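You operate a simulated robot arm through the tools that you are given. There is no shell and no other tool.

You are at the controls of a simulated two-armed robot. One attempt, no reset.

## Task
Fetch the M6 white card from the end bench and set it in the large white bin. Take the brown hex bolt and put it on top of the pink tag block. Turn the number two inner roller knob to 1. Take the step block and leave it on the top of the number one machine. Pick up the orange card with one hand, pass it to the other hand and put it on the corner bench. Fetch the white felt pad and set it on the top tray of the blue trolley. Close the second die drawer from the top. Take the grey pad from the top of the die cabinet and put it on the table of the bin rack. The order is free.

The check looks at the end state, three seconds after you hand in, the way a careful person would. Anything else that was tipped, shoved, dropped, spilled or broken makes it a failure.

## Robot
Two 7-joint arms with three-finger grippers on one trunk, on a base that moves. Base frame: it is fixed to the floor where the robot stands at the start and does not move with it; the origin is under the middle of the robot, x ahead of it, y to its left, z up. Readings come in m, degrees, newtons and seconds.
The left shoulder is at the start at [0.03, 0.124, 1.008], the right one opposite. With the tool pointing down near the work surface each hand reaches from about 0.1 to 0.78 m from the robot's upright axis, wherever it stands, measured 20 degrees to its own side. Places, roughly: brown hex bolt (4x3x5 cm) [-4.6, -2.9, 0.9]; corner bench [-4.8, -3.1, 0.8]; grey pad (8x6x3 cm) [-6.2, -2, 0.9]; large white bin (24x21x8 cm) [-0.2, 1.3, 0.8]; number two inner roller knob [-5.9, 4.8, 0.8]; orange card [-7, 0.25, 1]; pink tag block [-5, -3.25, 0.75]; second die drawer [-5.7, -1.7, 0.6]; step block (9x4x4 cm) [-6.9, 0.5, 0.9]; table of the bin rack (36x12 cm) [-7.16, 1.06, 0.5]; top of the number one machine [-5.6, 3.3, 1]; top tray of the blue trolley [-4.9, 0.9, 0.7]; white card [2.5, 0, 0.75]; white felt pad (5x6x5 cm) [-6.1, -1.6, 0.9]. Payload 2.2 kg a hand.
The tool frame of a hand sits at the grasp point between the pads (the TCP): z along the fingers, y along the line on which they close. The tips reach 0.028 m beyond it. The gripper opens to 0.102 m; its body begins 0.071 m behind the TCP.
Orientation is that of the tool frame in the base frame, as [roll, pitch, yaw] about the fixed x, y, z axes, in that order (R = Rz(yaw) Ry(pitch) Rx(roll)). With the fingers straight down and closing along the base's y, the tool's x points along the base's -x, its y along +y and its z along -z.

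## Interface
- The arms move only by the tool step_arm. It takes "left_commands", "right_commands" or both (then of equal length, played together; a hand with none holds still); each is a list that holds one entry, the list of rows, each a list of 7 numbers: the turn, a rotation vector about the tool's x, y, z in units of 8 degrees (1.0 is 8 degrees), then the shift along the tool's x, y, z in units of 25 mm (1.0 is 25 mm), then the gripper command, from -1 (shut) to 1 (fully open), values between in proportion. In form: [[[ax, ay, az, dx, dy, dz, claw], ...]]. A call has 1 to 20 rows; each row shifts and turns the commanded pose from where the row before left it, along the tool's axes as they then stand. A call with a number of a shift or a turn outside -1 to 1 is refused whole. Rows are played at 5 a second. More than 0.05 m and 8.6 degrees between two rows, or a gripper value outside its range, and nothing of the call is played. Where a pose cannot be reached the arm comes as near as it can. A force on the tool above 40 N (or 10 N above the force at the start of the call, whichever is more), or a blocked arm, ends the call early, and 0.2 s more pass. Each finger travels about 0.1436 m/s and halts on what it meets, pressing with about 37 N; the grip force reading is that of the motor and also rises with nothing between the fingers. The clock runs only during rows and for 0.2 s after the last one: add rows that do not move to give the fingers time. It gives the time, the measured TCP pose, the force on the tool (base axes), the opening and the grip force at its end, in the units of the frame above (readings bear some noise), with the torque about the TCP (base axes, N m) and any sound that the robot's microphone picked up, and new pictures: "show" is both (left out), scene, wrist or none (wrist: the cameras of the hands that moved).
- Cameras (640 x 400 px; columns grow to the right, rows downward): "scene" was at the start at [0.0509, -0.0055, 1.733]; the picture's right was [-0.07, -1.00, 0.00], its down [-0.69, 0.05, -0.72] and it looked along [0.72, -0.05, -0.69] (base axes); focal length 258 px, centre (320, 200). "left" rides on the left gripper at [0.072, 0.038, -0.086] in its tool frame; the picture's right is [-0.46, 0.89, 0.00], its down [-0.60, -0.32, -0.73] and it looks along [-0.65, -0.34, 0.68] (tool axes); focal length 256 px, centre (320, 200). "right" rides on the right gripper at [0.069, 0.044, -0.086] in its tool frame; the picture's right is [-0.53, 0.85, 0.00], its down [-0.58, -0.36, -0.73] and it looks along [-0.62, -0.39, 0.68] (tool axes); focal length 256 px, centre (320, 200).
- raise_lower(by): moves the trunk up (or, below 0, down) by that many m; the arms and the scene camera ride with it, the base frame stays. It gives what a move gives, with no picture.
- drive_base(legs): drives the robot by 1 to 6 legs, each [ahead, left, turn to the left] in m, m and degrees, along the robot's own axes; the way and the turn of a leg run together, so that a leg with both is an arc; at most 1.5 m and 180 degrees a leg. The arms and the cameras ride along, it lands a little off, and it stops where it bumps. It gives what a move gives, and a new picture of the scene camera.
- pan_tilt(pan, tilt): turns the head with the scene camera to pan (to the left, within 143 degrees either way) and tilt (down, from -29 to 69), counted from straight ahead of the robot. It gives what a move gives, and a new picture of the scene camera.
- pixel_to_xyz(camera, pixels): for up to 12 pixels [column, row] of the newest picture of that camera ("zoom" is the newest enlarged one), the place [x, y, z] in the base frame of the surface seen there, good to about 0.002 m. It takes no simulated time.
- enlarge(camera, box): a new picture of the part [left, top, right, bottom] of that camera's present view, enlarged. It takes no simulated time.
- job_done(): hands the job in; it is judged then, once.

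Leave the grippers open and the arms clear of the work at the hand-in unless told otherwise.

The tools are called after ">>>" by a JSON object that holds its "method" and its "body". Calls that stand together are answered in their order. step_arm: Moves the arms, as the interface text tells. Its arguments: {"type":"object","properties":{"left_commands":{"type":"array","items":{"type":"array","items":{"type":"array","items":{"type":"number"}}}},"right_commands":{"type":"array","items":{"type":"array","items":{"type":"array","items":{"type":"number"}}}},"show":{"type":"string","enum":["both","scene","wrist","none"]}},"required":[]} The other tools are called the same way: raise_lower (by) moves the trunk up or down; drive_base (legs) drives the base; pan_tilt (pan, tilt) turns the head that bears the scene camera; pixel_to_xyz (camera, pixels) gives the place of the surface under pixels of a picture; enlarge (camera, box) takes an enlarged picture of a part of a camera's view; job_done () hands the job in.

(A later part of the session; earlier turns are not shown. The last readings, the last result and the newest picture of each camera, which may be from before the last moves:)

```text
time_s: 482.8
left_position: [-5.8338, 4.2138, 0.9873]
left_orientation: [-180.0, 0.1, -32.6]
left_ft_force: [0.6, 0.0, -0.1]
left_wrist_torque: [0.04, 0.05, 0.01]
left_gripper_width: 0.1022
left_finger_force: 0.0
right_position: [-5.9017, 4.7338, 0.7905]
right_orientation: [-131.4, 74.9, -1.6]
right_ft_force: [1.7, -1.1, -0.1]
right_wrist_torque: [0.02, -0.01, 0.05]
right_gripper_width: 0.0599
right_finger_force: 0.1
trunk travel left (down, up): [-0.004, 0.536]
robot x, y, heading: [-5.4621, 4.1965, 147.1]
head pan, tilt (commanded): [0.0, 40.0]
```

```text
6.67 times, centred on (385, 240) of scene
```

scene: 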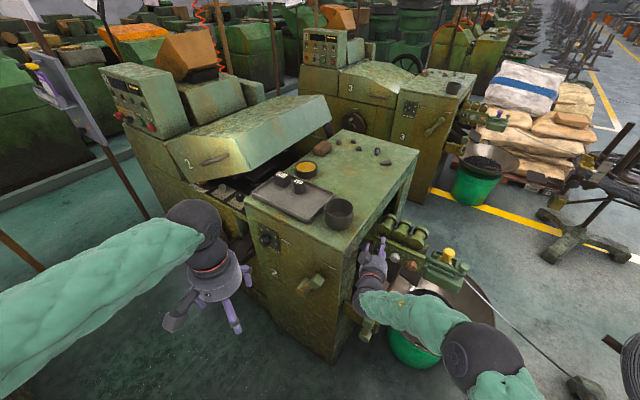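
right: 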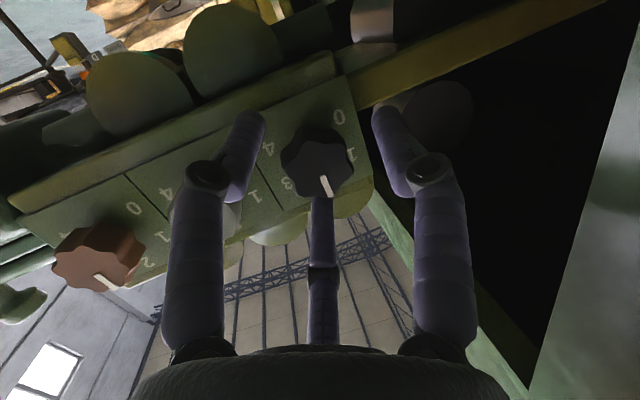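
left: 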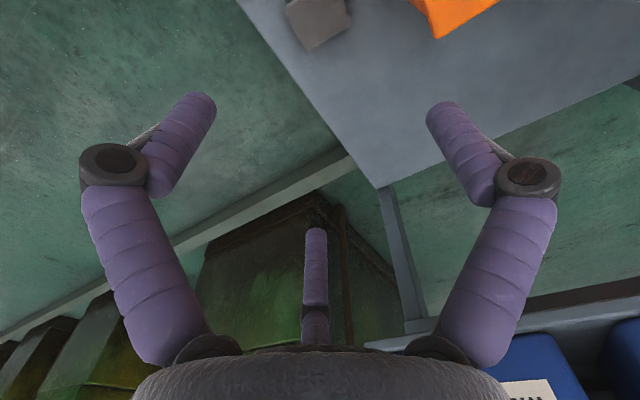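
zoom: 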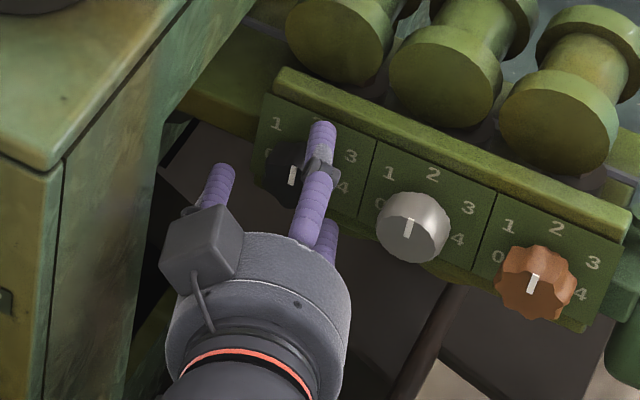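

Aligned within 1.5 mm. I close on the knob.

>>> {"method": "step_arm", "body": {"right_commands": [[[0, 0, 0, 0, 0, 0, -0.4], [0, 0, 0, 0, 0, 0, -1], [0, 0, 0, 0, 0, 0, -1], [0, 0, 0, 0, 0, 0, -1]]], "show": "wrist"}}

>>> {"method": "enlarge", "body": {"camera": "scene", "box": [350, 210, 420, 270]}}

```text
time_s: 483.8
left_position: [-5.8332, 4.2124, 0.9873]
left_orientation: [179.9, 0.1, -32.5]
left_ft_force: [-1.3, 0.1, -0.4]
left_wrist_torque: [-0.01, -0.07, 0.04]
left_gripper_width: 0.1021
left_finger_force: 0.0
right_position: [-5.9021, 4.7349, 0.793]
right_orientation: [-130.3, 75.1, -0.6]
right_ft_force: [-1.8, 6.0, 16.4]
right_wrist_torque: [0.6, 0.31, 0.04]
right_gripper_width: 0.0383
right_finger_force: 37.0
trunk travel left (down, up): [-0.004, 0.536]
robot x, y, heading: [-5.4587, 4.1973, 147.4]
head pan, tilt (commanded): [0.0, 40.0]
```

right: 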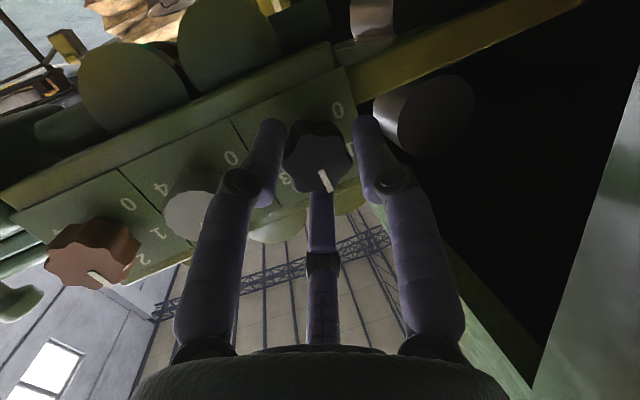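

```text
6.67 times, centred on (385, 240) of scene
```

zoom: 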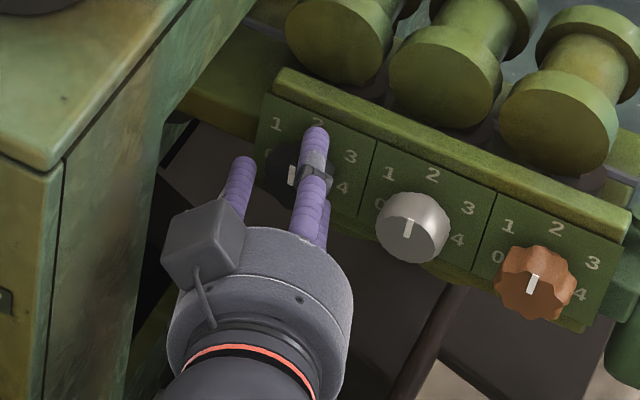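

Gripped at 38 mm. I turn 15° counter-clockwise first (negative about the tool's z) and look.

>>> {"method": "step_arm", "body": {"right_commands": [[[0, 0, -0.9375, 0, 0, 0, -1], [0, 0, -0.9375, 0, 0, 0, -1], [0, 0, 0, 0, 0, 0, -1]]], "show": "wrist"}}

>>> {"method": "enlarge", "body": {"camera": "scene", "box": [350, 210, 420, 270]}}

```text
time_s: 484.6
left_position: [-5.8318, 4.2128, 0.988]
left_orientation: [-179.9, 0.1, -32.5]
left_ft_force: [0.6, -0.7, 0.5]
left_wrist_torque: [-0.03, 0.02, 0.01]
left_gripper_width: 0.1022
left_finger_force: 0.0
right_position: [-5.9021, 4.734, 0.7928]
right_orientation: [-110.8, 62.0, 20.1]
right_ft_force: [6.8, 8.3, 22.2]
right_wrist_torque: [0.46, 0.25, -0.29]
right_gripper_width: 0.0373
right_finger_force: 37.6
trunk travel left (down, up): [-0.004, 0.536]
robot x, y, heading: [-5.461, 4.1994, 147.4]
head pan, tilt (commanded): [0.0, 40.0]
```

right: 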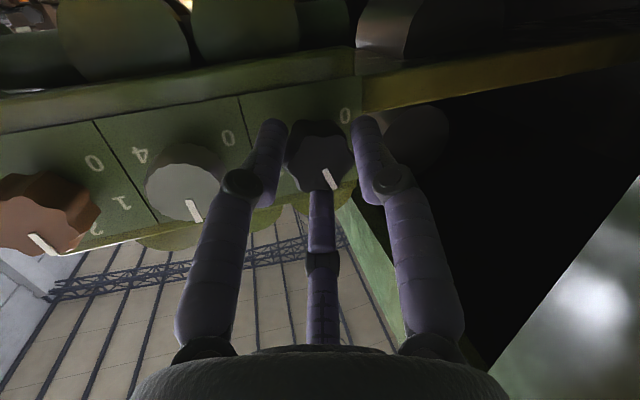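

```text
6.67 times, centred on (385, 240) of scene
```

zoom: 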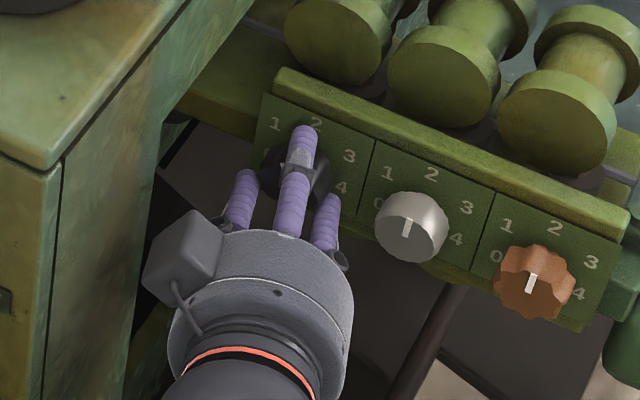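

The knob turns along with the hand towards 1. I continue by 22°.

>>> {"method": "step_arm", "body": {"right_commands": [[[0, 0, -0.9375, 0, 0, 0, -1], [0, 0, -0.9375, 0, 0, 0, -1], [0, 0, -0.9375, 0, 0, 0, -1], [0, 0, 0, 0, 0, 0, -1]]], "show": "wrist"}}

>>> {"method": "enlarge", "body": {"camera": "scene", "box": [350, 210, 420, 270]}}

```text
time_s: 485.6
left_position: [-5.831, 4.2138, 0.9882]
left_orientation: [179.8, 0.0, -32.7]
left_ft_force: [-0.1, -0.5, 0.2]
left_wrist_torque: [-0.01, -0.02, 0.0]
left_gripper_width: 0.102
left_finger_force: 0.0
right_position: [-5.9004, 4.7353, 0.7916]
right_orientation: [-102.6, 40.3, 30.2]
right_ft_force: [15.9, 13.8, 20.7]
right_wrist_torque: [0.33, 0.21, -0.75]
right_gripper_width: 0.0367
right_finger_force: 36.8
trunk travel left (down, up): [-0.004, 0.536]
robot x, y, heading: [-5.4554, 4.193, 147.2]
head pan, tilt (commanded): [0.0, 40.0]
```

right: 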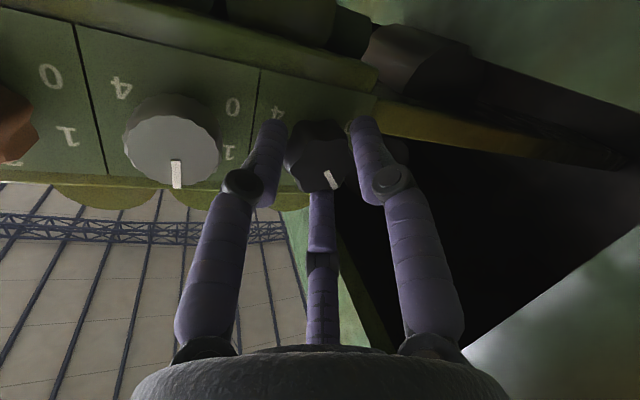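

```text
6.67 times, centred on (385, 240) of scene
```

zoom: 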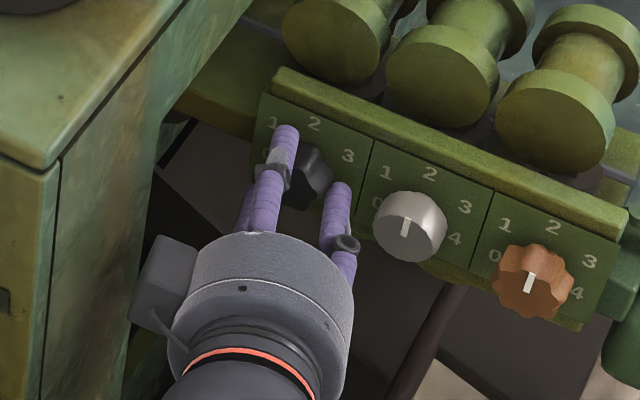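

Side force builds up (about 30 N) because of the slight misalignment; I shift 2.7 mm to relieve it and turn on by 15°.

>>> {"method": "step_arm", "body": {"right_commands": [[[0, 0, 0, 0, -0.11, 0, -1], [0, 0, -0.9375, 0, 0, 0, -1], [0, 0, -0.9375, 0, 0, 0, -1], [0, 0, 0, 0, 0, 0, -1]]], "show": "wrist"}}

>>> {"method": "enlarge", "body": {"camera": "scene", "box": [350, 210, 420, 270]}}

```text
time_s: 486.6
left_position: [-5.8316, 4.2138, 0.9881]
left_orientation: [179.9, 0.1, -32.7]
left_ft_force: [-0.7, -0.5, 0.7]
left_wrist_torque: [0.02, 0.0, -0.04]
left_gripper_width: 0.1023
left_finger_force: 0.1
right_position: [-5.8996, 4.7357, 0.7925]
right_orientation: [-100.9, 25.6, 33.8]
right_ft_force: [20.8, 15.8, 13.4]
right_wrist_torque: [-0.02, -0.03, -1.16]
right_gripper_width: 0.0363
right_finger_force: 44.7
trunk travel left (down, up): [-0.004, 0.536]
robot x, y, heading: [-5.4602, 4.1939, 147.2]
head pan, tilt (commanded): [0.0, 40.0]
```

right: 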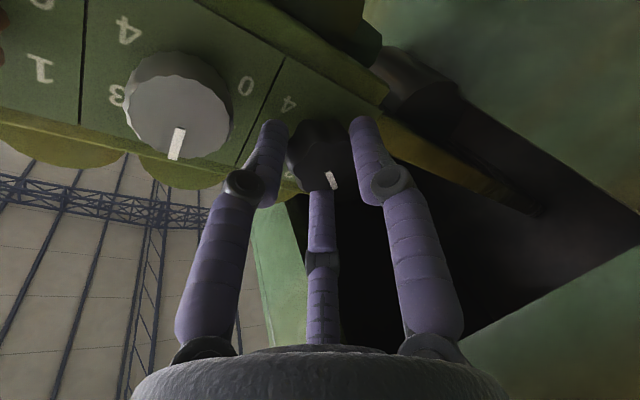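

```text
6.67 times, centred on (385, 240) of scene
```

zoom: 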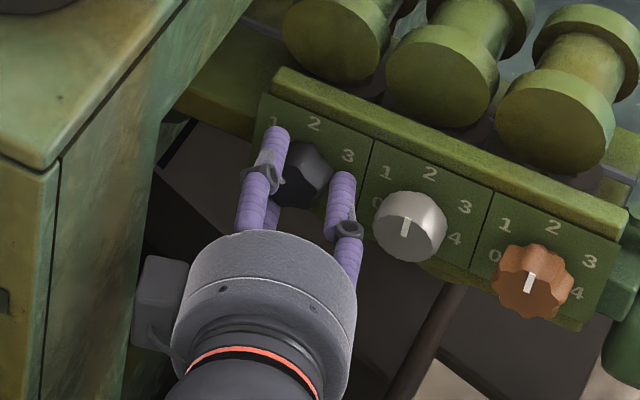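

>>> {"method": "enlarge", "body": {"camera": "right", "box": [260, 100, 380, 220]}}

>>> {"method": "pixel_to_xyz", "body": {"camera": "right", "pixels": [[328, 174], [334, 187], [331, 180], [318, 155], [310, 150], [325, 165]]}}

```text
3.33 times, centred on (320, 160) of right
```

zoom: 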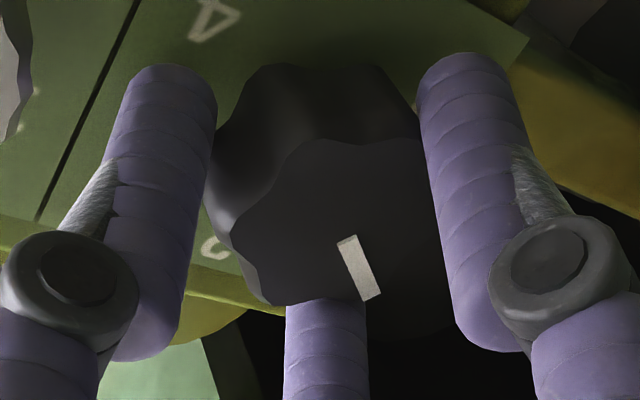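

```text
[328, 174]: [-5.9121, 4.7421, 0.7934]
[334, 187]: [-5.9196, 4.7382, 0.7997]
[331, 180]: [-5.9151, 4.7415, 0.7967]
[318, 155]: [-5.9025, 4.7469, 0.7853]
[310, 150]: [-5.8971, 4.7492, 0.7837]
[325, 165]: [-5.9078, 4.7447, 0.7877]
```

>>> {"method": "pixel_to_xyz", "body": {"camera": "zoom", "pixels": [[347, 242], [352, 255], [358, 268], [364, 281], [369, 293], [300, 200], [330, 230]]}}

```text
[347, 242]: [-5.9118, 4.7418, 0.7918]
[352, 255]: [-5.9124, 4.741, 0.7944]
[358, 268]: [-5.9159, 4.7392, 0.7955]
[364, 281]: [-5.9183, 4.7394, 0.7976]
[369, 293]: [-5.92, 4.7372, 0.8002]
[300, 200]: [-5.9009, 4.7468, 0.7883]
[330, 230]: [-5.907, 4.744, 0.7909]
```

The pointer now stands at about 51° towards 1; 60° is needed. I relieve the side load slightly and turn the remaining 9°.

>>> {"method": "step_arm", "body": {"right_commands": [[[0, 0, 0, 0.08, -0.07, 0, -1], [0, 0, -0.6, 0, 0, 0, -1], [0, 0, -0.55, 0, 0, 0, -1], [0, 0, 0, 0, 0, 0, -1]]], "show": "wrist"}}

>>> {"method": "enlarge", "body": {"camera": "right", "box": [260, 100, 380, 220]}}

```text
time_s: 487.6
left_position: [-5.833, 4.213, 0.9895]
left_orientation: [179.9, -0.1, -32.6]
left_ft_force: [-0.3, -0.4, 0.1]
left_wrist_torque: [-0.01, 0.01, -0.02]
left_gripper_width: 0.1016
left_finger_force: 0.1
right_position: [-5.8979, 4.7374, 0.7921]
right_orientation: [-100.4, 16.5, 35.9]
right_ft_force: [13.2, 7.8, 10.7]
right_wrist_torque: [-0.22, -0.09, -0.55]
right_gripper_width: 0.0363
right_finger_force: 45.6
trunk travel left (down, up): [-0.004, 0.536]
robot x, y, heading: [-5.454, 4.1954, 147.2]
head pan, tilt (commanded): [0.0, 40.0]
```

right: 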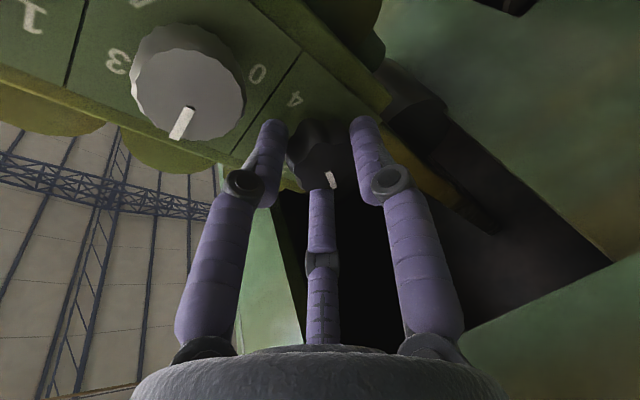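

```text
3.33 times, centred on (320, 160) of right
```

zoom: 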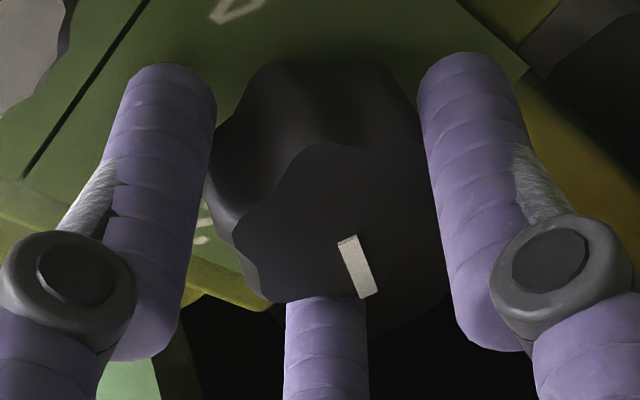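

>>> {"method": "pixel_to_xyz", "body": {"camera": "zoom", "pixels": [[346, 240], [350, 248], [354, 257], [358, 266], [362, 276], [366, 286], [369, 294], [300, 200], [330, 225]]}}

```text
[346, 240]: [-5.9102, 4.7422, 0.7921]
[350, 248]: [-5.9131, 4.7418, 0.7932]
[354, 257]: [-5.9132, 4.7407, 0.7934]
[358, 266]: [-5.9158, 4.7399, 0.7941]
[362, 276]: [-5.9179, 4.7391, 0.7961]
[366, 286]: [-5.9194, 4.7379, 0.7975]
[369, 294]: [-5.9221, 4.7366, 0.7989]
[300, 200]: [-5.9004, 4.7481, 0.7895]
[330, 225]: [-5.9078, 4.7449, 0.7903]
```

The pointer is at about 61°, i.e. on 1. I relieve the remaining side force a little, then open just enough and withdraw along the knob's axis.

>>> {"method": "step_arm", "body": {"right_commands": [[[0, 0, 0, 0.05, -0.06, 0, -1], [0, 0, 0, 0, 0, 0, -1]]], "show": "none"}}

```text
time_s: 488.2
left_position: [-5.8333, 4.2131, 0.9879]
left_orientation: [-179.9, -0.1, -32.6]
left_ft_force: [0.2, -0.5, 0.0]
left_wrist_torque: [0.06, 0.01, 0.0]
left_gripper_width: 0.1019
left_finger_force: 0.0
right_position: [-5.8987, 4.7364, 0.7937]
right_orientation: [-100.5, 16.5, 35.9]
right_ft_force: [2.1, 2.9, 2.3]
right_wrist_torque: [0.65, 0.26, -0.27]
right_gripper_width: 0.0361
right_finger_force: 44.9
trunk travel left (down, up): [-0.004, 0.536]
robot x, y, heading: [-5.4592, 4.1948, 147.4]
head pan, tilt (commanded): [0.0, 40.0]
```

Forces are near zero now. I open to 4.8 cm and withdraw 3 cm along the knob's axis.

>>> {"method": "step_arm", "body": {"right_commands": [[[0, 0, 0, 0, 0, 0, -0.06], [0, 0, 0, 0, 0, 0, -0.06], [0, 0, 0, -0.122, 0.142, -0.57, -0.06], [0, 0, 0, -0.122, 0.142, -0.57, -0.06], [0, 0, 0, 0, 0, 0, -0.06]]], "show": "wrist"}}

>>> {"method": "enlarge", "body": {"camera": "scene", "box": [350, 210, 420, 270]}}

>>> {"method": "enlarge", "body": {"camera": "right", "box": [240, 60, 400, 220]}}

```text
time_s: 489.4
left_position: [-5.8331, 4.2123, 0.9871]
left_orientation: [-179.9, 0.0, -32.6]
left_ft_force: [-0.8, 1.1, 0.8]
left_wrist_torque: [0.0, -0.03, 0.01]
left_gripper_width: 0.102
left_finger_force: 0.1
right_position: [-5.8866, 4.7111, 0.7928]
right_orientation: [-100.4, 16.5, 35.8]
right_ft_force: [0.2, 0.7, 1.2]
right_wrist_torque: [0.02, 0.01, -0.04]
right_gripper_width: 0.0479
right_finger_force: 0.1
trunk travel left (down, up): [-0.004, 0.536]
robot x, y, heading: [-5.4587, 4.1942, 147.2]
head pan, tilt (commanded): [0.0, 40.0]
```

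right: 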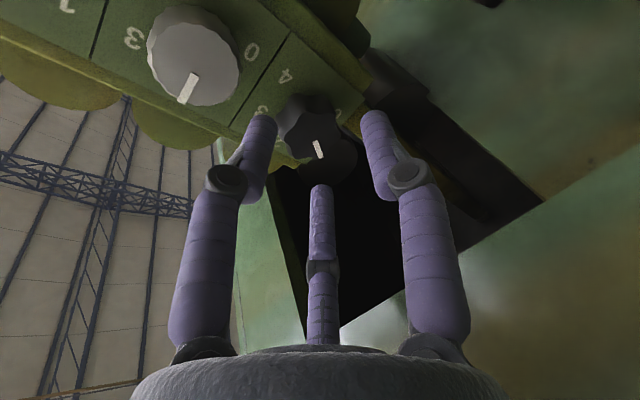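

```text
6.67 times, centred on (385, 240) of scene
```

zoom: 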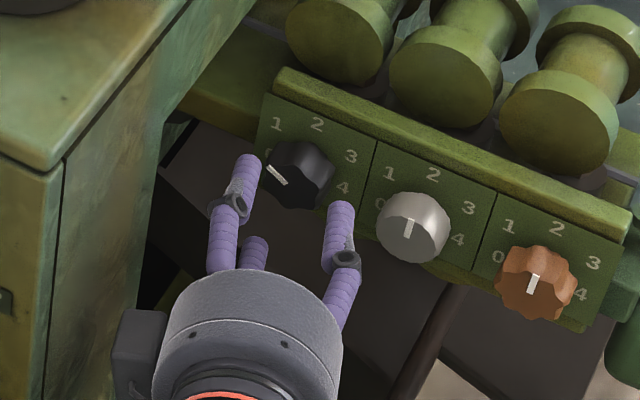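

```text
2.50 times, centred on (320, 140) of right
```

zoom: 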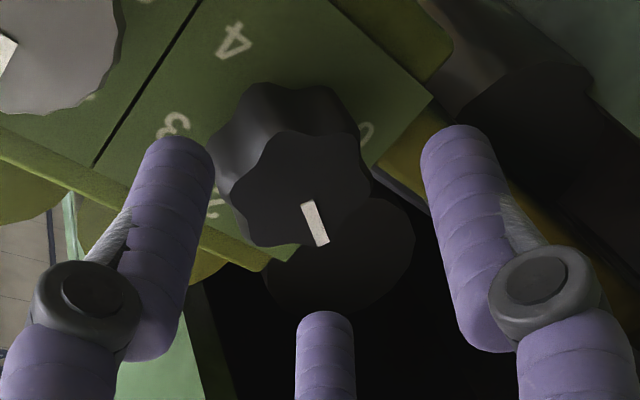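

>>> {"method": "pixel_to_xyz", "body": {"camera": "zoom", "pixels": [[306, 205], [309, 211], [312, 218], [315, 225], [318, 232], [321, 239], [323, 244], [290, 190], [235, 40], [175, 125], [365, 135]]}}

>>> {"method": "enlarge", "body": {"camera": "scene", "box": [366, 218, 406, 243]}}

```text
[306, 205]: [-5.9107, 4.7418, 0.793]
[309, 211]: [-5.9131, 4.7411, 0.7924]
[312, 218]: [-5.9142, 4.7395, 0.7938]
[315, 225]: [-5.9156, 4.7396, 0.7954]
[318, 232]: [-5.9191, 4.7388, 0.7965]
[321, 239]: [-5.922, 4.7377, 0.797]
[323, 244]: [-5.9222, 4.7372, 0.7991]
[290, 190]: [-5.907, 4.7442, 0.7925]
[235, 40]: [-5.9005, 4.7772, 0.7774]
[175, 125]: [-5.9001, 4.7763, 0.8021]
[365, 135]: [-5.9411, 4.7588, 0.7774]
```

```text
16.00 times, centred on (386, 230) of scene
```

zoom: 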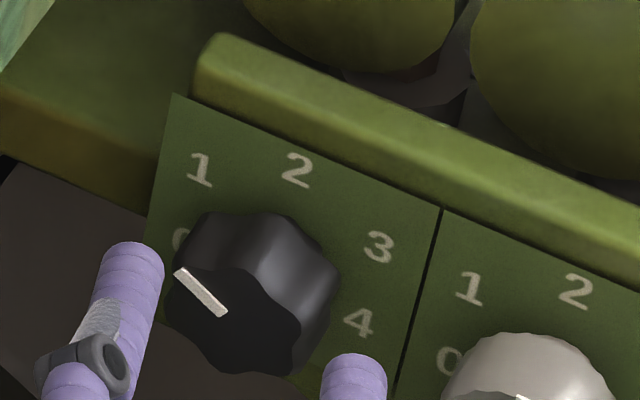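

>>> {"method": "pixel_to_xyz", "body": {"camera": "zoom", "pixels": [[181, 273], [188, 280], [196, 287], [204, 294], [212, 301], [219, 307], [225, 312], [235, 320], [200, 168], [297, 170], [378, 247], [358, 322]]}}

```text
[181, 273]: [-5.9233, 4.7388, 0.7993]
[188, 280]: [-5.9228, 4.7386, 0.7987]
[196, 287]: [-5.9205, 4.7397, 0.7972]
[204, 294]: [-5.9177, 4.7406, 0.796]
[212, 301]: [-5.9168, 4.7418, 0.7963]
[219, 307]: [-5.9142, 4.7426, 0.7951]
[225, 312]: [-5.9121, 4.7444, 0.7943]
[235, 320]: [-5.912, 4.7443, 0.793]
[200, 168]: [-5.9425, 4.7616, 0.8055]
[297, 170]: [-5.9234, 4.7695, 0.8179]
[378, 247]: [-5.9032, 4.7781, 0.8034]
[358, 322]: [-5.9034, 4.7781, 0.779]
```

By image direction the pointer is parallel to the centre→1 line (41.6° vs 43.9°): the knob is on 1. Now the hand's camera hangs near the small lever's height, so I raise the trunk 0.1 m before withdrawing.

>>> {"method": "raise_lower", "body": {"by": 0.1}}

>>> {"method": "drive_base", "body": {"legs": [[-0.192, 0.0645, 0]]}}

>>> {"method": "enlarge", "body": {"camera": "scene", "box": [370, 180, 450, 240]}}

```text
time_s: 490.8
left_position: [-5.8346, 4.213, 1.0872]
left_orientation: [-179.9, -0.2, -32.7]
left_ft_force: [0.8, 0.2, -0.5]
left_wrist_torque: [-0.01, -0.01, 0.04]
left_gripper_width: 0.1022
left_finger_force: 0.0
right_position: [-5.8869, 4.711, 0.8934]
right_orientation: [-100.5, 16.5, 35.8]
right_ft_force: [0.2, -0.5, 0.6]
right_wrist_torque: [-0.01, -0.02, 0.0]
right_gripper_width: 0.0482
right_finger_force: 0.0
trunk travel left (down, up): [-0.104, 0.436]
robot x, y, heading: [-5.4606, 4.1913, 147.4]
head pan, tilt (commanded): [0.0, 40.0]
```

```text
time_s: 492.3
left_position: [-5.709, 4.0567, 1.0872]
left_orientation: [180.0, 0.0, -32.6]
left_ft_force: [0.8, -0.7, -0.1]
left_wrist_torque: [0.04, 0.02, 0.0]
left_gripper_width: 0.1021
left_finger_force: 0.1
right_position: [-5.7621, 4.5546, 0.8933]
right_orientation: [-100.3, 16.5, 35.7]
right_ft_force: [-1.0, -0.3, 0.6]
right_wrist_torque: [0.01, -0.01, 0.01]
right_gripper_width: 0.0478
right_finger_force: 0.0
trunk travel left (down, up): [-0.104, 0.436]
robot x, y, heading: [-5.3364, 4.0387, 147.2]
head pan, tilt (commanded): [0.0, 40.0]
```

scene: 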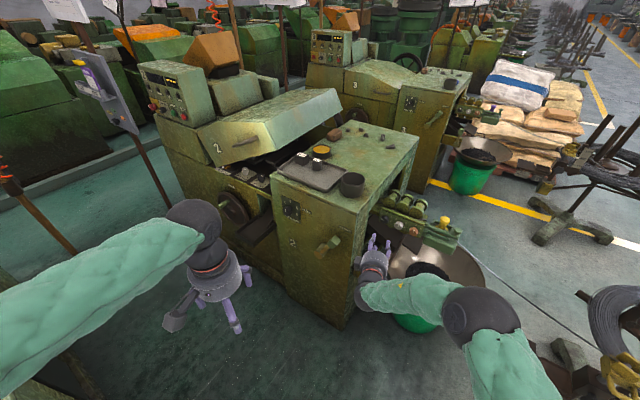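

```text
6.67 times, centred on (410, 210) of scene
```

zoom: 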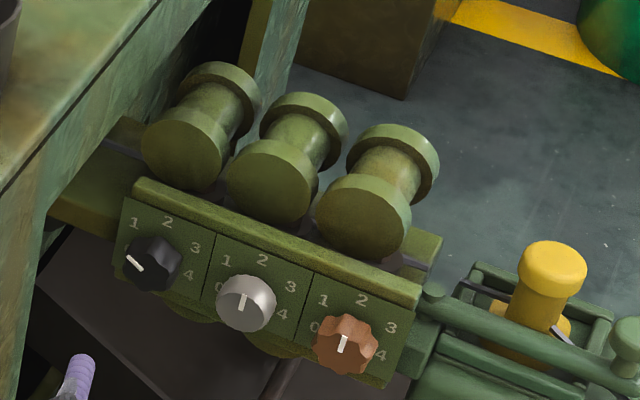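

>>> {"method": "enlarge", "body": {"camera": "scene", "box": [380, 202, 420, 227]}}

>>> {"method": "pixel_to_xyz", "body": {"camera": "zoom", "pixels": [[72, 242], [80, 247], [88, 252], [96, 257], [104, 262], [112, 266], [340, 262], [338, 280], [335, 298]]}}

```text
16.00 times, centred on (400, 214) of scene
```

zoom: 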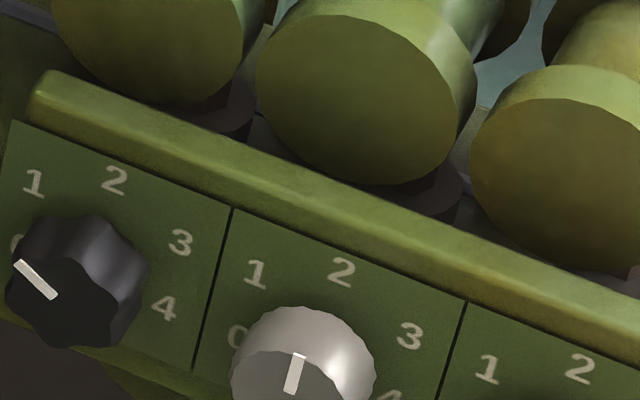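

```text
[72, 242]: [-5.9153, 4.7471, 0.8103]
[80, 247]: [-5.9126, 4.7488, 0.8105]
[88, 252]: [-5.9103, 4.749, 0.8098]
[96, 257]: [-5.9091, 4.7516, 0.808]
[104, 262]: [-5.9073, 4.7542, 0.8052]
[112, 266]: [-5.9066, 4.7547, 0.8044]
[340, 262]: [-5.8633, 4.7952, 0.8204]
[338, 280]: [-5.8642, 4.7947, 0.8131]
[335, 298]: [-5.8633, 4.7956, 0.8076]
```

The black pointer matches 1 about as exactly as the white one matches 2. Done with the knob. I drive back to the free spot and check the way left between the machines.

>>> {"method": "drive_base", "body": {"legs": [[-0.127, -0.287, 0]]}}

>>> {"method": "pan_tilt", "body": {"pan": 55, "tilt": 35}}

```text
time_s: 494.4
left_position: [-5.4501, 4.2269, 1.0873]
left_orientation: [-180.0, 0.0, -32.4]
left_ft_force: [0.3, 0.5, 0.5]
left_wrist_torque: [0.01, 0.03, -0.03]
left_gripper_width: 0.102
left_finger_force: 0.0
right_position: [-5.5044, 4.7251, 0.8943]
right_orientation: [-100.4, 16.6, 35.9]
right_ft_force: [0.1, 0.7, -1.2]
right_wrist_torque: [-0.01, 0.01, 0.04]
right_gripper_width: 0.048
right_finger_force: 0.0
trunk travel left (down, up): [-0.104, 0.436]
robot x, y, heading: [-5.0737, 4.2118, 147.4]
head pan, tilt (commanded): [0.0, 40.0]
```

scene: 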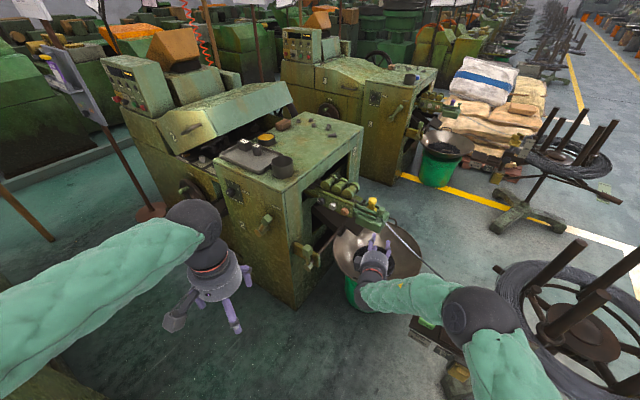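

```text
time_s: 495.7
left_position: [-5.4513, 4.2266, 1.0868]
left_orientation: [180.0, 0.0, -32.5]
left_ft_force: [0.4, 0.3, -0.1]
left_wrist_torque: [0.0, 0.04, -0.01]
left_gripper_width: 0.1018
left_finger_force: 0.1
right_position: [-5.5046, 4.7252, 0.894]
right_orientation: [-100.4, 16.5, 35.9]
right_ft_force: [0.3, 0.1, 0.1]
right_wrist_torque: [-0.03, 0.01, -0.03]
right_gripper_width: 0.0482
right_finger_force: 0.0
trunk travel left (down, up): [-0.104, 0.436]
robot x, y, heading: [-5.0727, 4.2077, 147.4]
head pan, tilt (commanded): [55.0, 35.0]
```

scene: 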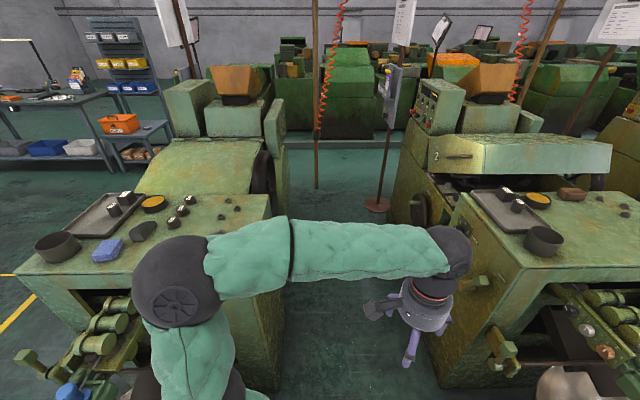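

The gap exit is partly blocked by a pole, so I'll go back the known way. First I turn the right hand back: undo the roll, then pitch it down.

>>> {"method": "step_arm", "body": {"right_commands": [[[0, 0, 0.9375, 0, 0, 0, 0.5], [0, 0, 0.9375, 0, 0, 0, 0.5], [0, 0, 0.9375, 0, 0, 0, 0.5], [0, 0, 0.9375, 0, 0, 0, 0.5], [0, 0, 0.9375, 0, 0, 0, 1], [0, 0, 0.9375, 0, 0, 0, 1], [0, 0, 0.9375, 0, 0, 0, 1], [0, 0, 0.9375, 0, 0, 0, 1], [0, 0.95, 0, 0, 0, 0, 1], [0, 0.95, 0, 0, 0, 0, 1], [0, 0.95, 0, 0, 0, 0, 1], [0, 0.95, 0, 0, 0, 0, 1], [0, 0.95, 0, 0, 0, 0, 1], [0, 0.95, 0, 0, 0, 0, 1], [0, 0.95, 0, 0, 0, 0, 1], [0, 0.95, 0, 0, 0, 0, 1], [0, 0.95, 0, 0, 0, 0, 1], [0, 0.95, 0, 0, 0, 0, 1]]], "show": "none"}}

```text
time_s: 499.5
left_position: [-5.4516, 4.2269, 1.0872]
left_orientation: [-180.0, -0.1, -32.5]
left_ft_force: [-0.7, 0.8, -0.7]
left_wrist_torque: [-0.03, -0.03, 0.02]
left_gripper_width: 0.1023
left_finger_force: 0.0
right_position: [-5.5054, 4.7264, 0.8928]
right_orientation: [-167.0, 3.5, -47.9]
right_ft_force: [-0.6, 0.5, 0.5]
right_wrist_torque: [0.0, -0.01, -0.02]
right_gripper_width: 0.1023
right_finger_force: 0.1
trunk travel left (down, up): [-0.104, 0.436]
robot x, y, heading: [-5.0757, 4.2093, 147.6]
head pan, tilt (commanded): [55.0, 35.0]
```

>>> {"method": "step_arm", "body": {"right_commands": [[[-0.8, 0.22, 0, 0, 0, 0, 1], [-0.8, 0.22, 0, 0, 0, 0, 1], [0, 0, -0.96, 0, 0, 0, 1], [0, 0, -0.96, 0, 0, 0, 1], [0, 0, 0, 0.98, 0, 0, 1], [0, 0, 0, 0.98, 0, 0, 1], [0, 0, 0, 0.98, 0, 0, 1], [0, 0, 0, 0.98, 0, 0, 1], [0, 0, 0, 0.98, 0, 0, 1], [0, 0, 0, 0.98, 0, 0, 1], [0, 0, 0, 0.98, 0, 0, 1], [0, 0, 0, 0.98, 0, 0, 1]]], "show": "none"}}

>>> {"method": "raise_lower", "body": {"by": 0.3}}

```text
time_s: 502.1
left_position: [-5.4508, 4.2266, 1.0876]
left_orientation: [180.0, 0.0, -32.5]
left_ft_force: [-0.1, 0.0, -0.1]
left_wrist_torque: [0.03, 0.02, -0.01]
left_gripper_width: 0.1023
left_finger_force: 0.0
right_position: [-5.3405, 4.6173, 0.8942]
right_orientation: [-179.6, 0.1, -33.0]
right_ft_force: [0.3, 0.0, 0.4]
right_wrist_torque: [0.02, -0.01, 0.02]
right_gripper_width: 0.102
right_finger_force: 0.0
trunk travel left (down, up): [-0.104, 0.436]
robot x, y, heading: [-5.0728, 4.2066, 147.4]
head pan, tilt (commanded): [55.0, 35.0]
```

```text
time_s: 505.1
left_position: [-5.4506, 4.2269, 1.3877]
left_orientation: [179.9, 0.0, -32.5]
left_ft_force: [0.0, 0.3, 0.1]
left_wrist_torque: [0.0, -0.01, -0.02]
left_gripper_width: 0.102
left_finger_force: 0.1
right_position: [-5.3399, 4.6179, 1.1928]
right_orientation: [-179.7, 0.0, -33.0]
right_ft_force: [0.1, 0.7, -0.5]
right_wrist_torque: [-0.02, 0.01, 0.01]
right_gripper_width: 0.102
right_finger_force: 0.1
trunk travel left (down, up): [-0.404, 0.136]
robot x, y, heading: [-5.0762, 4.2082, 147.4]
head pan, tilt (commanded): [55.0, 35.0]
```

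I go back the known way: turn, strafe right through the gap, then back along the aisle.

>>> {"method": "drive_base", "body": {"legs": [[0, 0, -33.7], [0.2, -1.48, 0]]}}

>>> {"method": "drive_base", "body": {"legs": [[-1.5, 0, 0], [-1.4, 0, 0]]}}

```text
time_s: 514.2
left_position: [-4.0833, 5.214, 1.3881]
left_orientation: [179.9, 0.0, -66.7]
left_ft_force: [-0.3, 0.6, 0.1]
left_wrist_torque: [0.0, 0.03, 0.0]
left_gripper_width: 0.102
left_finger_force: 0.0
right_position: [-3.77, 5.4737, 1.1942]
right_orientation: [-179.6, 0.1, -67.2]
right_ft_force: [-0.5, -0.1, -0.9]
right_wrist_torque: [-0.02, 0.0, -0.02]
right_gripper_width: 0.102
right_finger_force: 0.0
trunk travel left (down, up): [-0.404, 0.136]
robot x, y, heading: [-3.7788, 4.9884, 113.4]
head pan, tilt (commanded): [55.0, 35.0]
```

scene: 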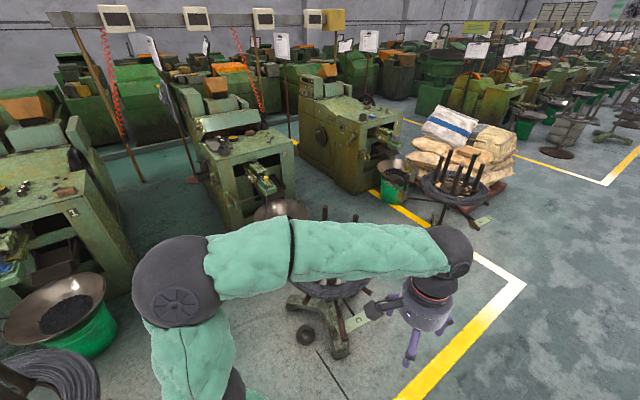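

```text
time_s: 528.4
left_position: [-2.9023, 2.5103, 1.388]
left_orientation: [-180.0, 0.0, -65.8]
left_ft_force: [-0.1, -0.7, 0.9]
left_wrist_torque: [0.01, 0.0, -0.01]
left_gripper_width: 0.1021
left_finger_force: 0.0
right_position: [-2.594, 2.7773, 1.1931]
right_orientation: [-179.8, 0.2, -66.2]
right_ft_force: [-0.8, 0.8, 0.1]
right_wrist_torque: [0.0, -0.02, -0.02]
right_gripper_width: 0.102
right_finger_force: 0.1
trunk travel left (down, up): [-0.404, 0.136]
robot x, y, heading: [-2.5978, 2.2891, 114.1]
head pan, tilt (commanded): [55.0, 35.0]
```

scene: 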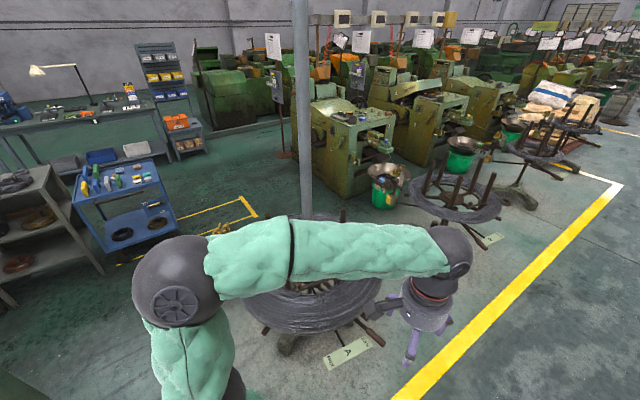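

>>> {"method": "drive_base", "body": {"legs": [[-0.35, 0, 0], [0, 1.42, 0]]}}

>>> {"method": "drive_base", "body": {"legs": [[0.62, 0.42, 0], [0.6, 0.65, 0], [0, 1.22, 0]]}}

```text
time_s: 537.4
left_position: [-4.0702, 1.5952, 1.3871]
left_orientation: [179.9, 0.1, -65.5]
left_ft_force: [-0.2, -1.1, 0.7]
left_wrist_torque: [0.0, 0.03, 0.01]
left_gripper_width: 0.1019
left_finger_force: 0.0
right_position: [-3.7622, 1.864, 1.1945]
right_orientation: [-179.7, 0.0, -66.0]
right_ft_force: [0.9, -0.9, 0.7]
right_wrist_torque: [-0.02, 0.02, -0.01]
right_gripper_width: 0.1022
right_finger_force: 0.0
trunk travel left (down, up): [-0.404, 0.136]
robot x, y, heading: [-3.7681, 1.3765, 114.4]
head pan, tilt (commanded): [55.0, 35.0]
```

scene: 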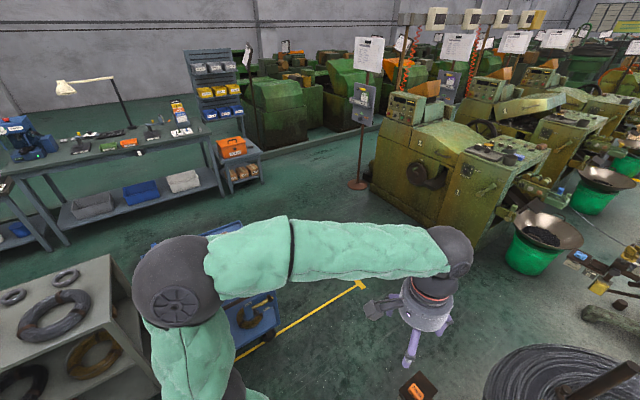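

```text
time_s: 551.5
left_position: [-6.6494, 1.762, 1.3872]
left_orientation: [179.9, 0.0, -65.6]
left_ft_force: [-0.4, -0.2, 0.1]
left_wrist_torque: [-0.05, -0.04, 0.0]
left_gripper_width: 0.1019
left_finger_force: 0.0
right_position: [-6.3423, 2.0292, 1.193]
right_orientation: [-179.7, 0.1, -66.0]
right_ft_force: [-0.2, 0.8, 0.3]
right_wrist_torque: [-0.01, -0.01, 0.03]
right_gripper_width: 0.102
right_finger_force: 0.0
trunk travel left (down, up): [-0.404, 0.136]
robot x, y, heading: [-6.3445, 1.5433, 114.2]
head pan, tilt (commanded): [55.0, 35.0]
```

scene: 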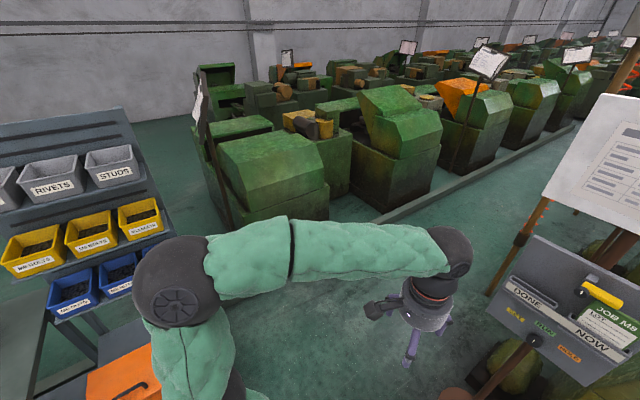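

I'm back in the left lane. I turn left to face the bench with the card holder and go there.

>>> {"method": "drive_base", "body": {"legs": [[-0.2, 0, 0], [0, 0, 89.5], [0, 0.62, 0]]}}

>>> {"method": "pan_tilt", "body": {"pan": 0, "tilt": 40}}

```text
time_s: 560.0
left_position: [-6.2177, 0.4782, 1.3869]
left_orientation: [-179.9, -0.1, 24.7]
left_ft_force: [-0.2, -0.4, 0.0]
left_wrist_torque: [0.03, -0.01, -0.03]
left_gripper_width: 0.102
left_finger_force: 0.1
right_position: [-6.4857, 0.7831, 1.1938]
right_orientation: [-179.6, 0.1, 24.2]
right_ft_force: [1.3, -0.5, 0.5]
right_wrist_torque: [0.04, 0.0, -0.02]
right_gripper_width: 0.1022
right_finger_force: 0.0
trunk travel left (down, up): [-0.404, 0.136]
robot x, y, heading: [-6.0001, 0.7845, -155.5]
head pan, tilt (commanded): [55.0, 35.0]
```

scene: 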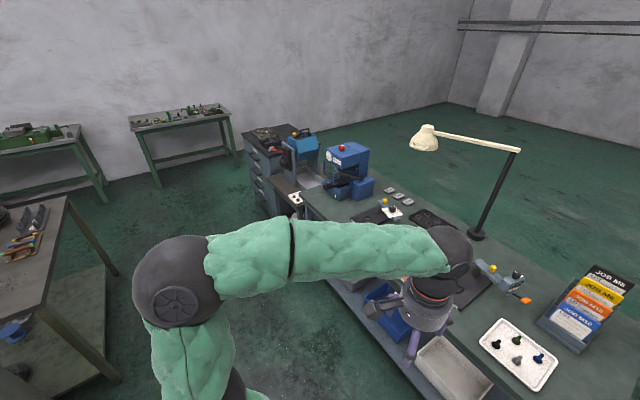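

```text
time_s: 561.3
left_position: [-6.2168, 0.4785, 1.3875]
left_orientation: [180.0, 0.0, 24.7]
left_ft_force: [0.3, 0.1, -0.1]
left_wrist_torque: [0.0, 0.02, -0.02]
left_gripper_width: 0.102
left_finger_force: 0.0
right_position: [-6.4868, 0.7838, 1.1939]
right_orientation: [-179.7, 0.1, 24.2]
right_ft_force: [0.2, 1.0, -0.2]
right_wrist_torque: [0.02, 0.04, 0.03]
right_gripper_width: 0.1021
right_finger_force: 0.1
trunk travel left (down, up): [-0.404, 0.136]
robot x, y, heading: [-5.9973, 0.7836, -155.2]
head pan, tilt (commanded): [0.0, 40.0]
```

scene: 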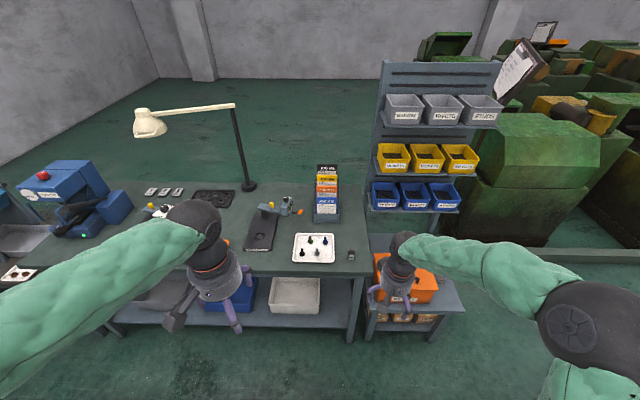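

I drive to the card holder: 0.46 m ahead, 0.15 m left.

>>> {"method": "drive_base", "body": {"legs": [[0.46, 0.15, -1.1]]}}

>>> {"method": "pan_tilt", "body": {"pan": -10, "tilt": 40}}

>>> {"method": "enlarge", "body": {"camera": "scene", "box": [280, 110, 440, 250]}}

```text
time_s: 564.2
left_position: [-6.5868, 0.1535, 1.3881]
left_orientation: [-179.9, 0.0, 24.0]
left_ft_force: [-0.4, -0.6, -0.3]
left_wrist_torque: [0.01, -0.05, 0.02]
left_gripper_width: 0.102
left_finger_force: 0.1
right_position: [-6.8529, 0.4627, 1.1934]
right_orientation: [-179.6, 0.1, 23.4]
right_ft_force: [0.5, -0.6, 0.1]
right_wrist_torque: [0.01, -0.02, 0.02]
right_gripper_width: 0.102
right_finger_force: 0.1
trunk travel left (down, up): [-0.404, 0.136]
robot x, y, heading: [-6.3671, 0.4585, -156.2]
head pan, tilt (commanded): [0.0, 40.0]
```

scene: 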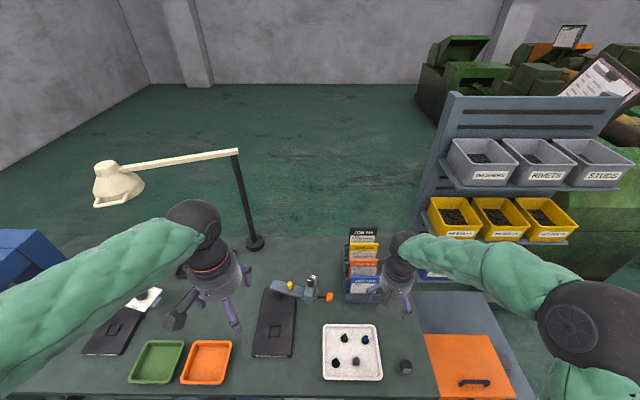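

```text
time_s: 564.9
left_position: [-6.5864, 0.1537, 1.387]
left_orientation: [180.0, 0.1, 23.9]
left_ft_force: [0.0, 1.2, 0.5]
left_wrist_torque: [0.01, 0.02, 0.01]
left_gripper_width: 0.1019
left_finger_force: 0.0
right_position: [-6.852, 0.4633, 1.1933]
right_orientation: [-179.6, 0.2, 23.3]
right_ft_force: [0.2, -1.6, 0.1]
right_wrist_torque: [-0.01, 0.0, 0.02]
right_gripper_width: 0.1022
right_finger_force: 0.1
trunk travel left (down, up): [-0.404, 0.136]
robot x, y, heading: [-6.3639, 0.4564, -156.0]
head pan, tilt (commanded): [-10.0, 40.0]
```

scene: 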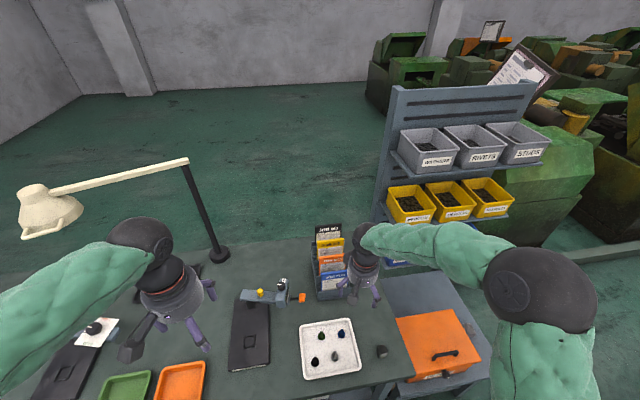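

```text
2.86 times, centred on (360, 180) of scene
```

zoom: 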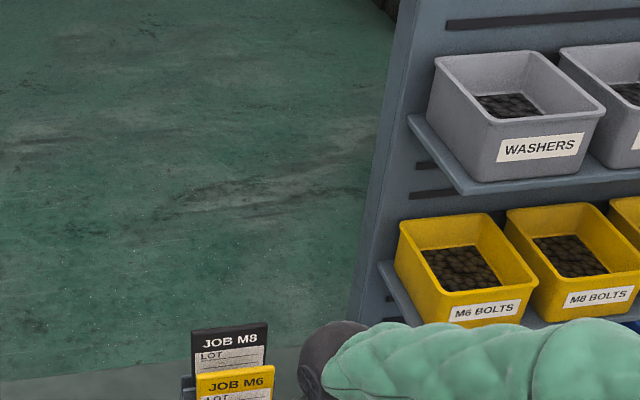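

>>> {"method": "enlarge", "body": {"camera": "scene", "box": [300, 215, 380, 305]}}

>>> {"method": "enlarge", "body": {"camera": "right", "box": [0, 0, 640, 400]}}

```text
4.44 times, centred on (340, 260) of scene
```

zoom: 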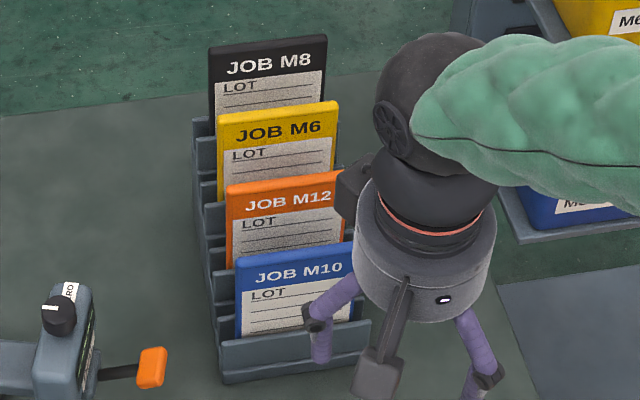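

```text
1.00 times, centred on (320, 200) of right (not enlarged: the box is as wide or as high as the picture)
```

zoom: 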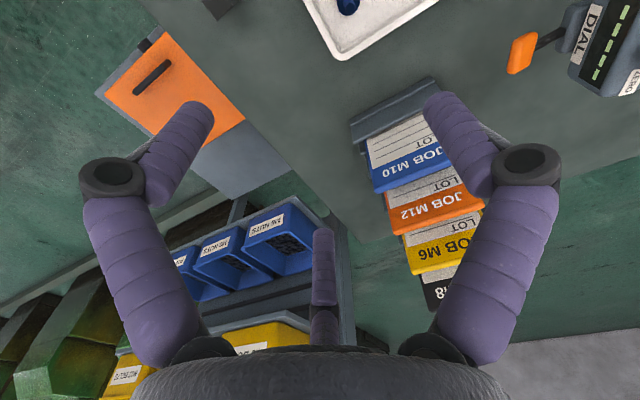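

>>> {"method": "enlarge", "body": {"camera": "scene", "box": [300, 215, 380, 305]}}

>>> {"method": "pixel_to_xyz", "body": {"camera": "zoom", "pixels": [[230, 190], [340, 174], [285, 180], [285, 187], [285, 215], [285, 240], [220, 118], [336, 103], [278, 150], [238, 262], [350, 246], [295, 300]]}}

>>> {"method": "pixel_to_xyz", "body": {"camera": "zoom", "pixels": [[212, 50], [325, 36], [270, 100], [226, 178], [338, 165], [285, 174], [215, 170], [230, 250], [228, 350], [365, 335], [278, 112], [295, 256]]}}

```text
4.44 times, centred on (340, 260) of scene
```

zoom: 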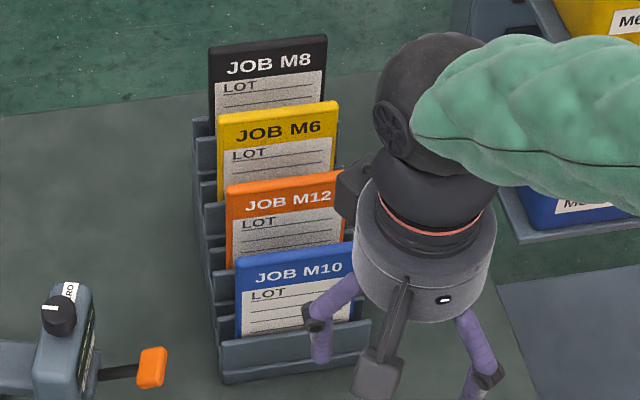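

```text
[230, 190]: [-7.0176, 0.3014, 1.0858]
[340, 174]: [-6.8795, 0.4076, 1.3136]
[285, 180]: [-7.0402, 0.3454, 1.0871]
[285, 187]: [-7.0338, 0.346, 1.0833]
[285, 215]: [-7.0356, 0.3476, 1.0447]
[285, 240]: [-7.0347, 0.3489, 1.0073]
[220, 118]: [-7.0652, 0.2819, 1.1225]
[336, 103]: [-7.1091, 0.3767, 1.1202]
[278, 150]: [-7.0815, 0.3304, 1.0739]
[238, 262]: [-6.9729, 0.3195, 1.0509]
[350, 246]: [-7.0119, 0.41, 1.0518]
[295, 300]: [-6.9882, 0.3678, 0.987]
```

```text
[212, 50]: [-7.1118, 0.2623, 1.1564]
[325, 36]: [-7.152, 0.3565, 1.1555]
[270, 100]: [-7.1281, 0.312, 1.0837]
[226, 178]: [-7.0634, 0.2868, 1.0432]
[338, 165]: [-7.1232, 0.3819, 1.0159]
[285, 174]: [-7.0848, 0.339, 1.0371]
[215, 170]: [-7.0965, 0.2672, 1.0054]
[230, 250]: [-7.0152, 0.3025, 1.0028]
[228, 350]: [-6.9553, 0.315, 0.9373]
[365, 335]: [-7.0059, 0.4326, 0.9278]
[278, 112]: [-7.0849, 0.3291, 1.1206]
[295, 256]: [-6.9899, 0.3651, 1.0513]
```

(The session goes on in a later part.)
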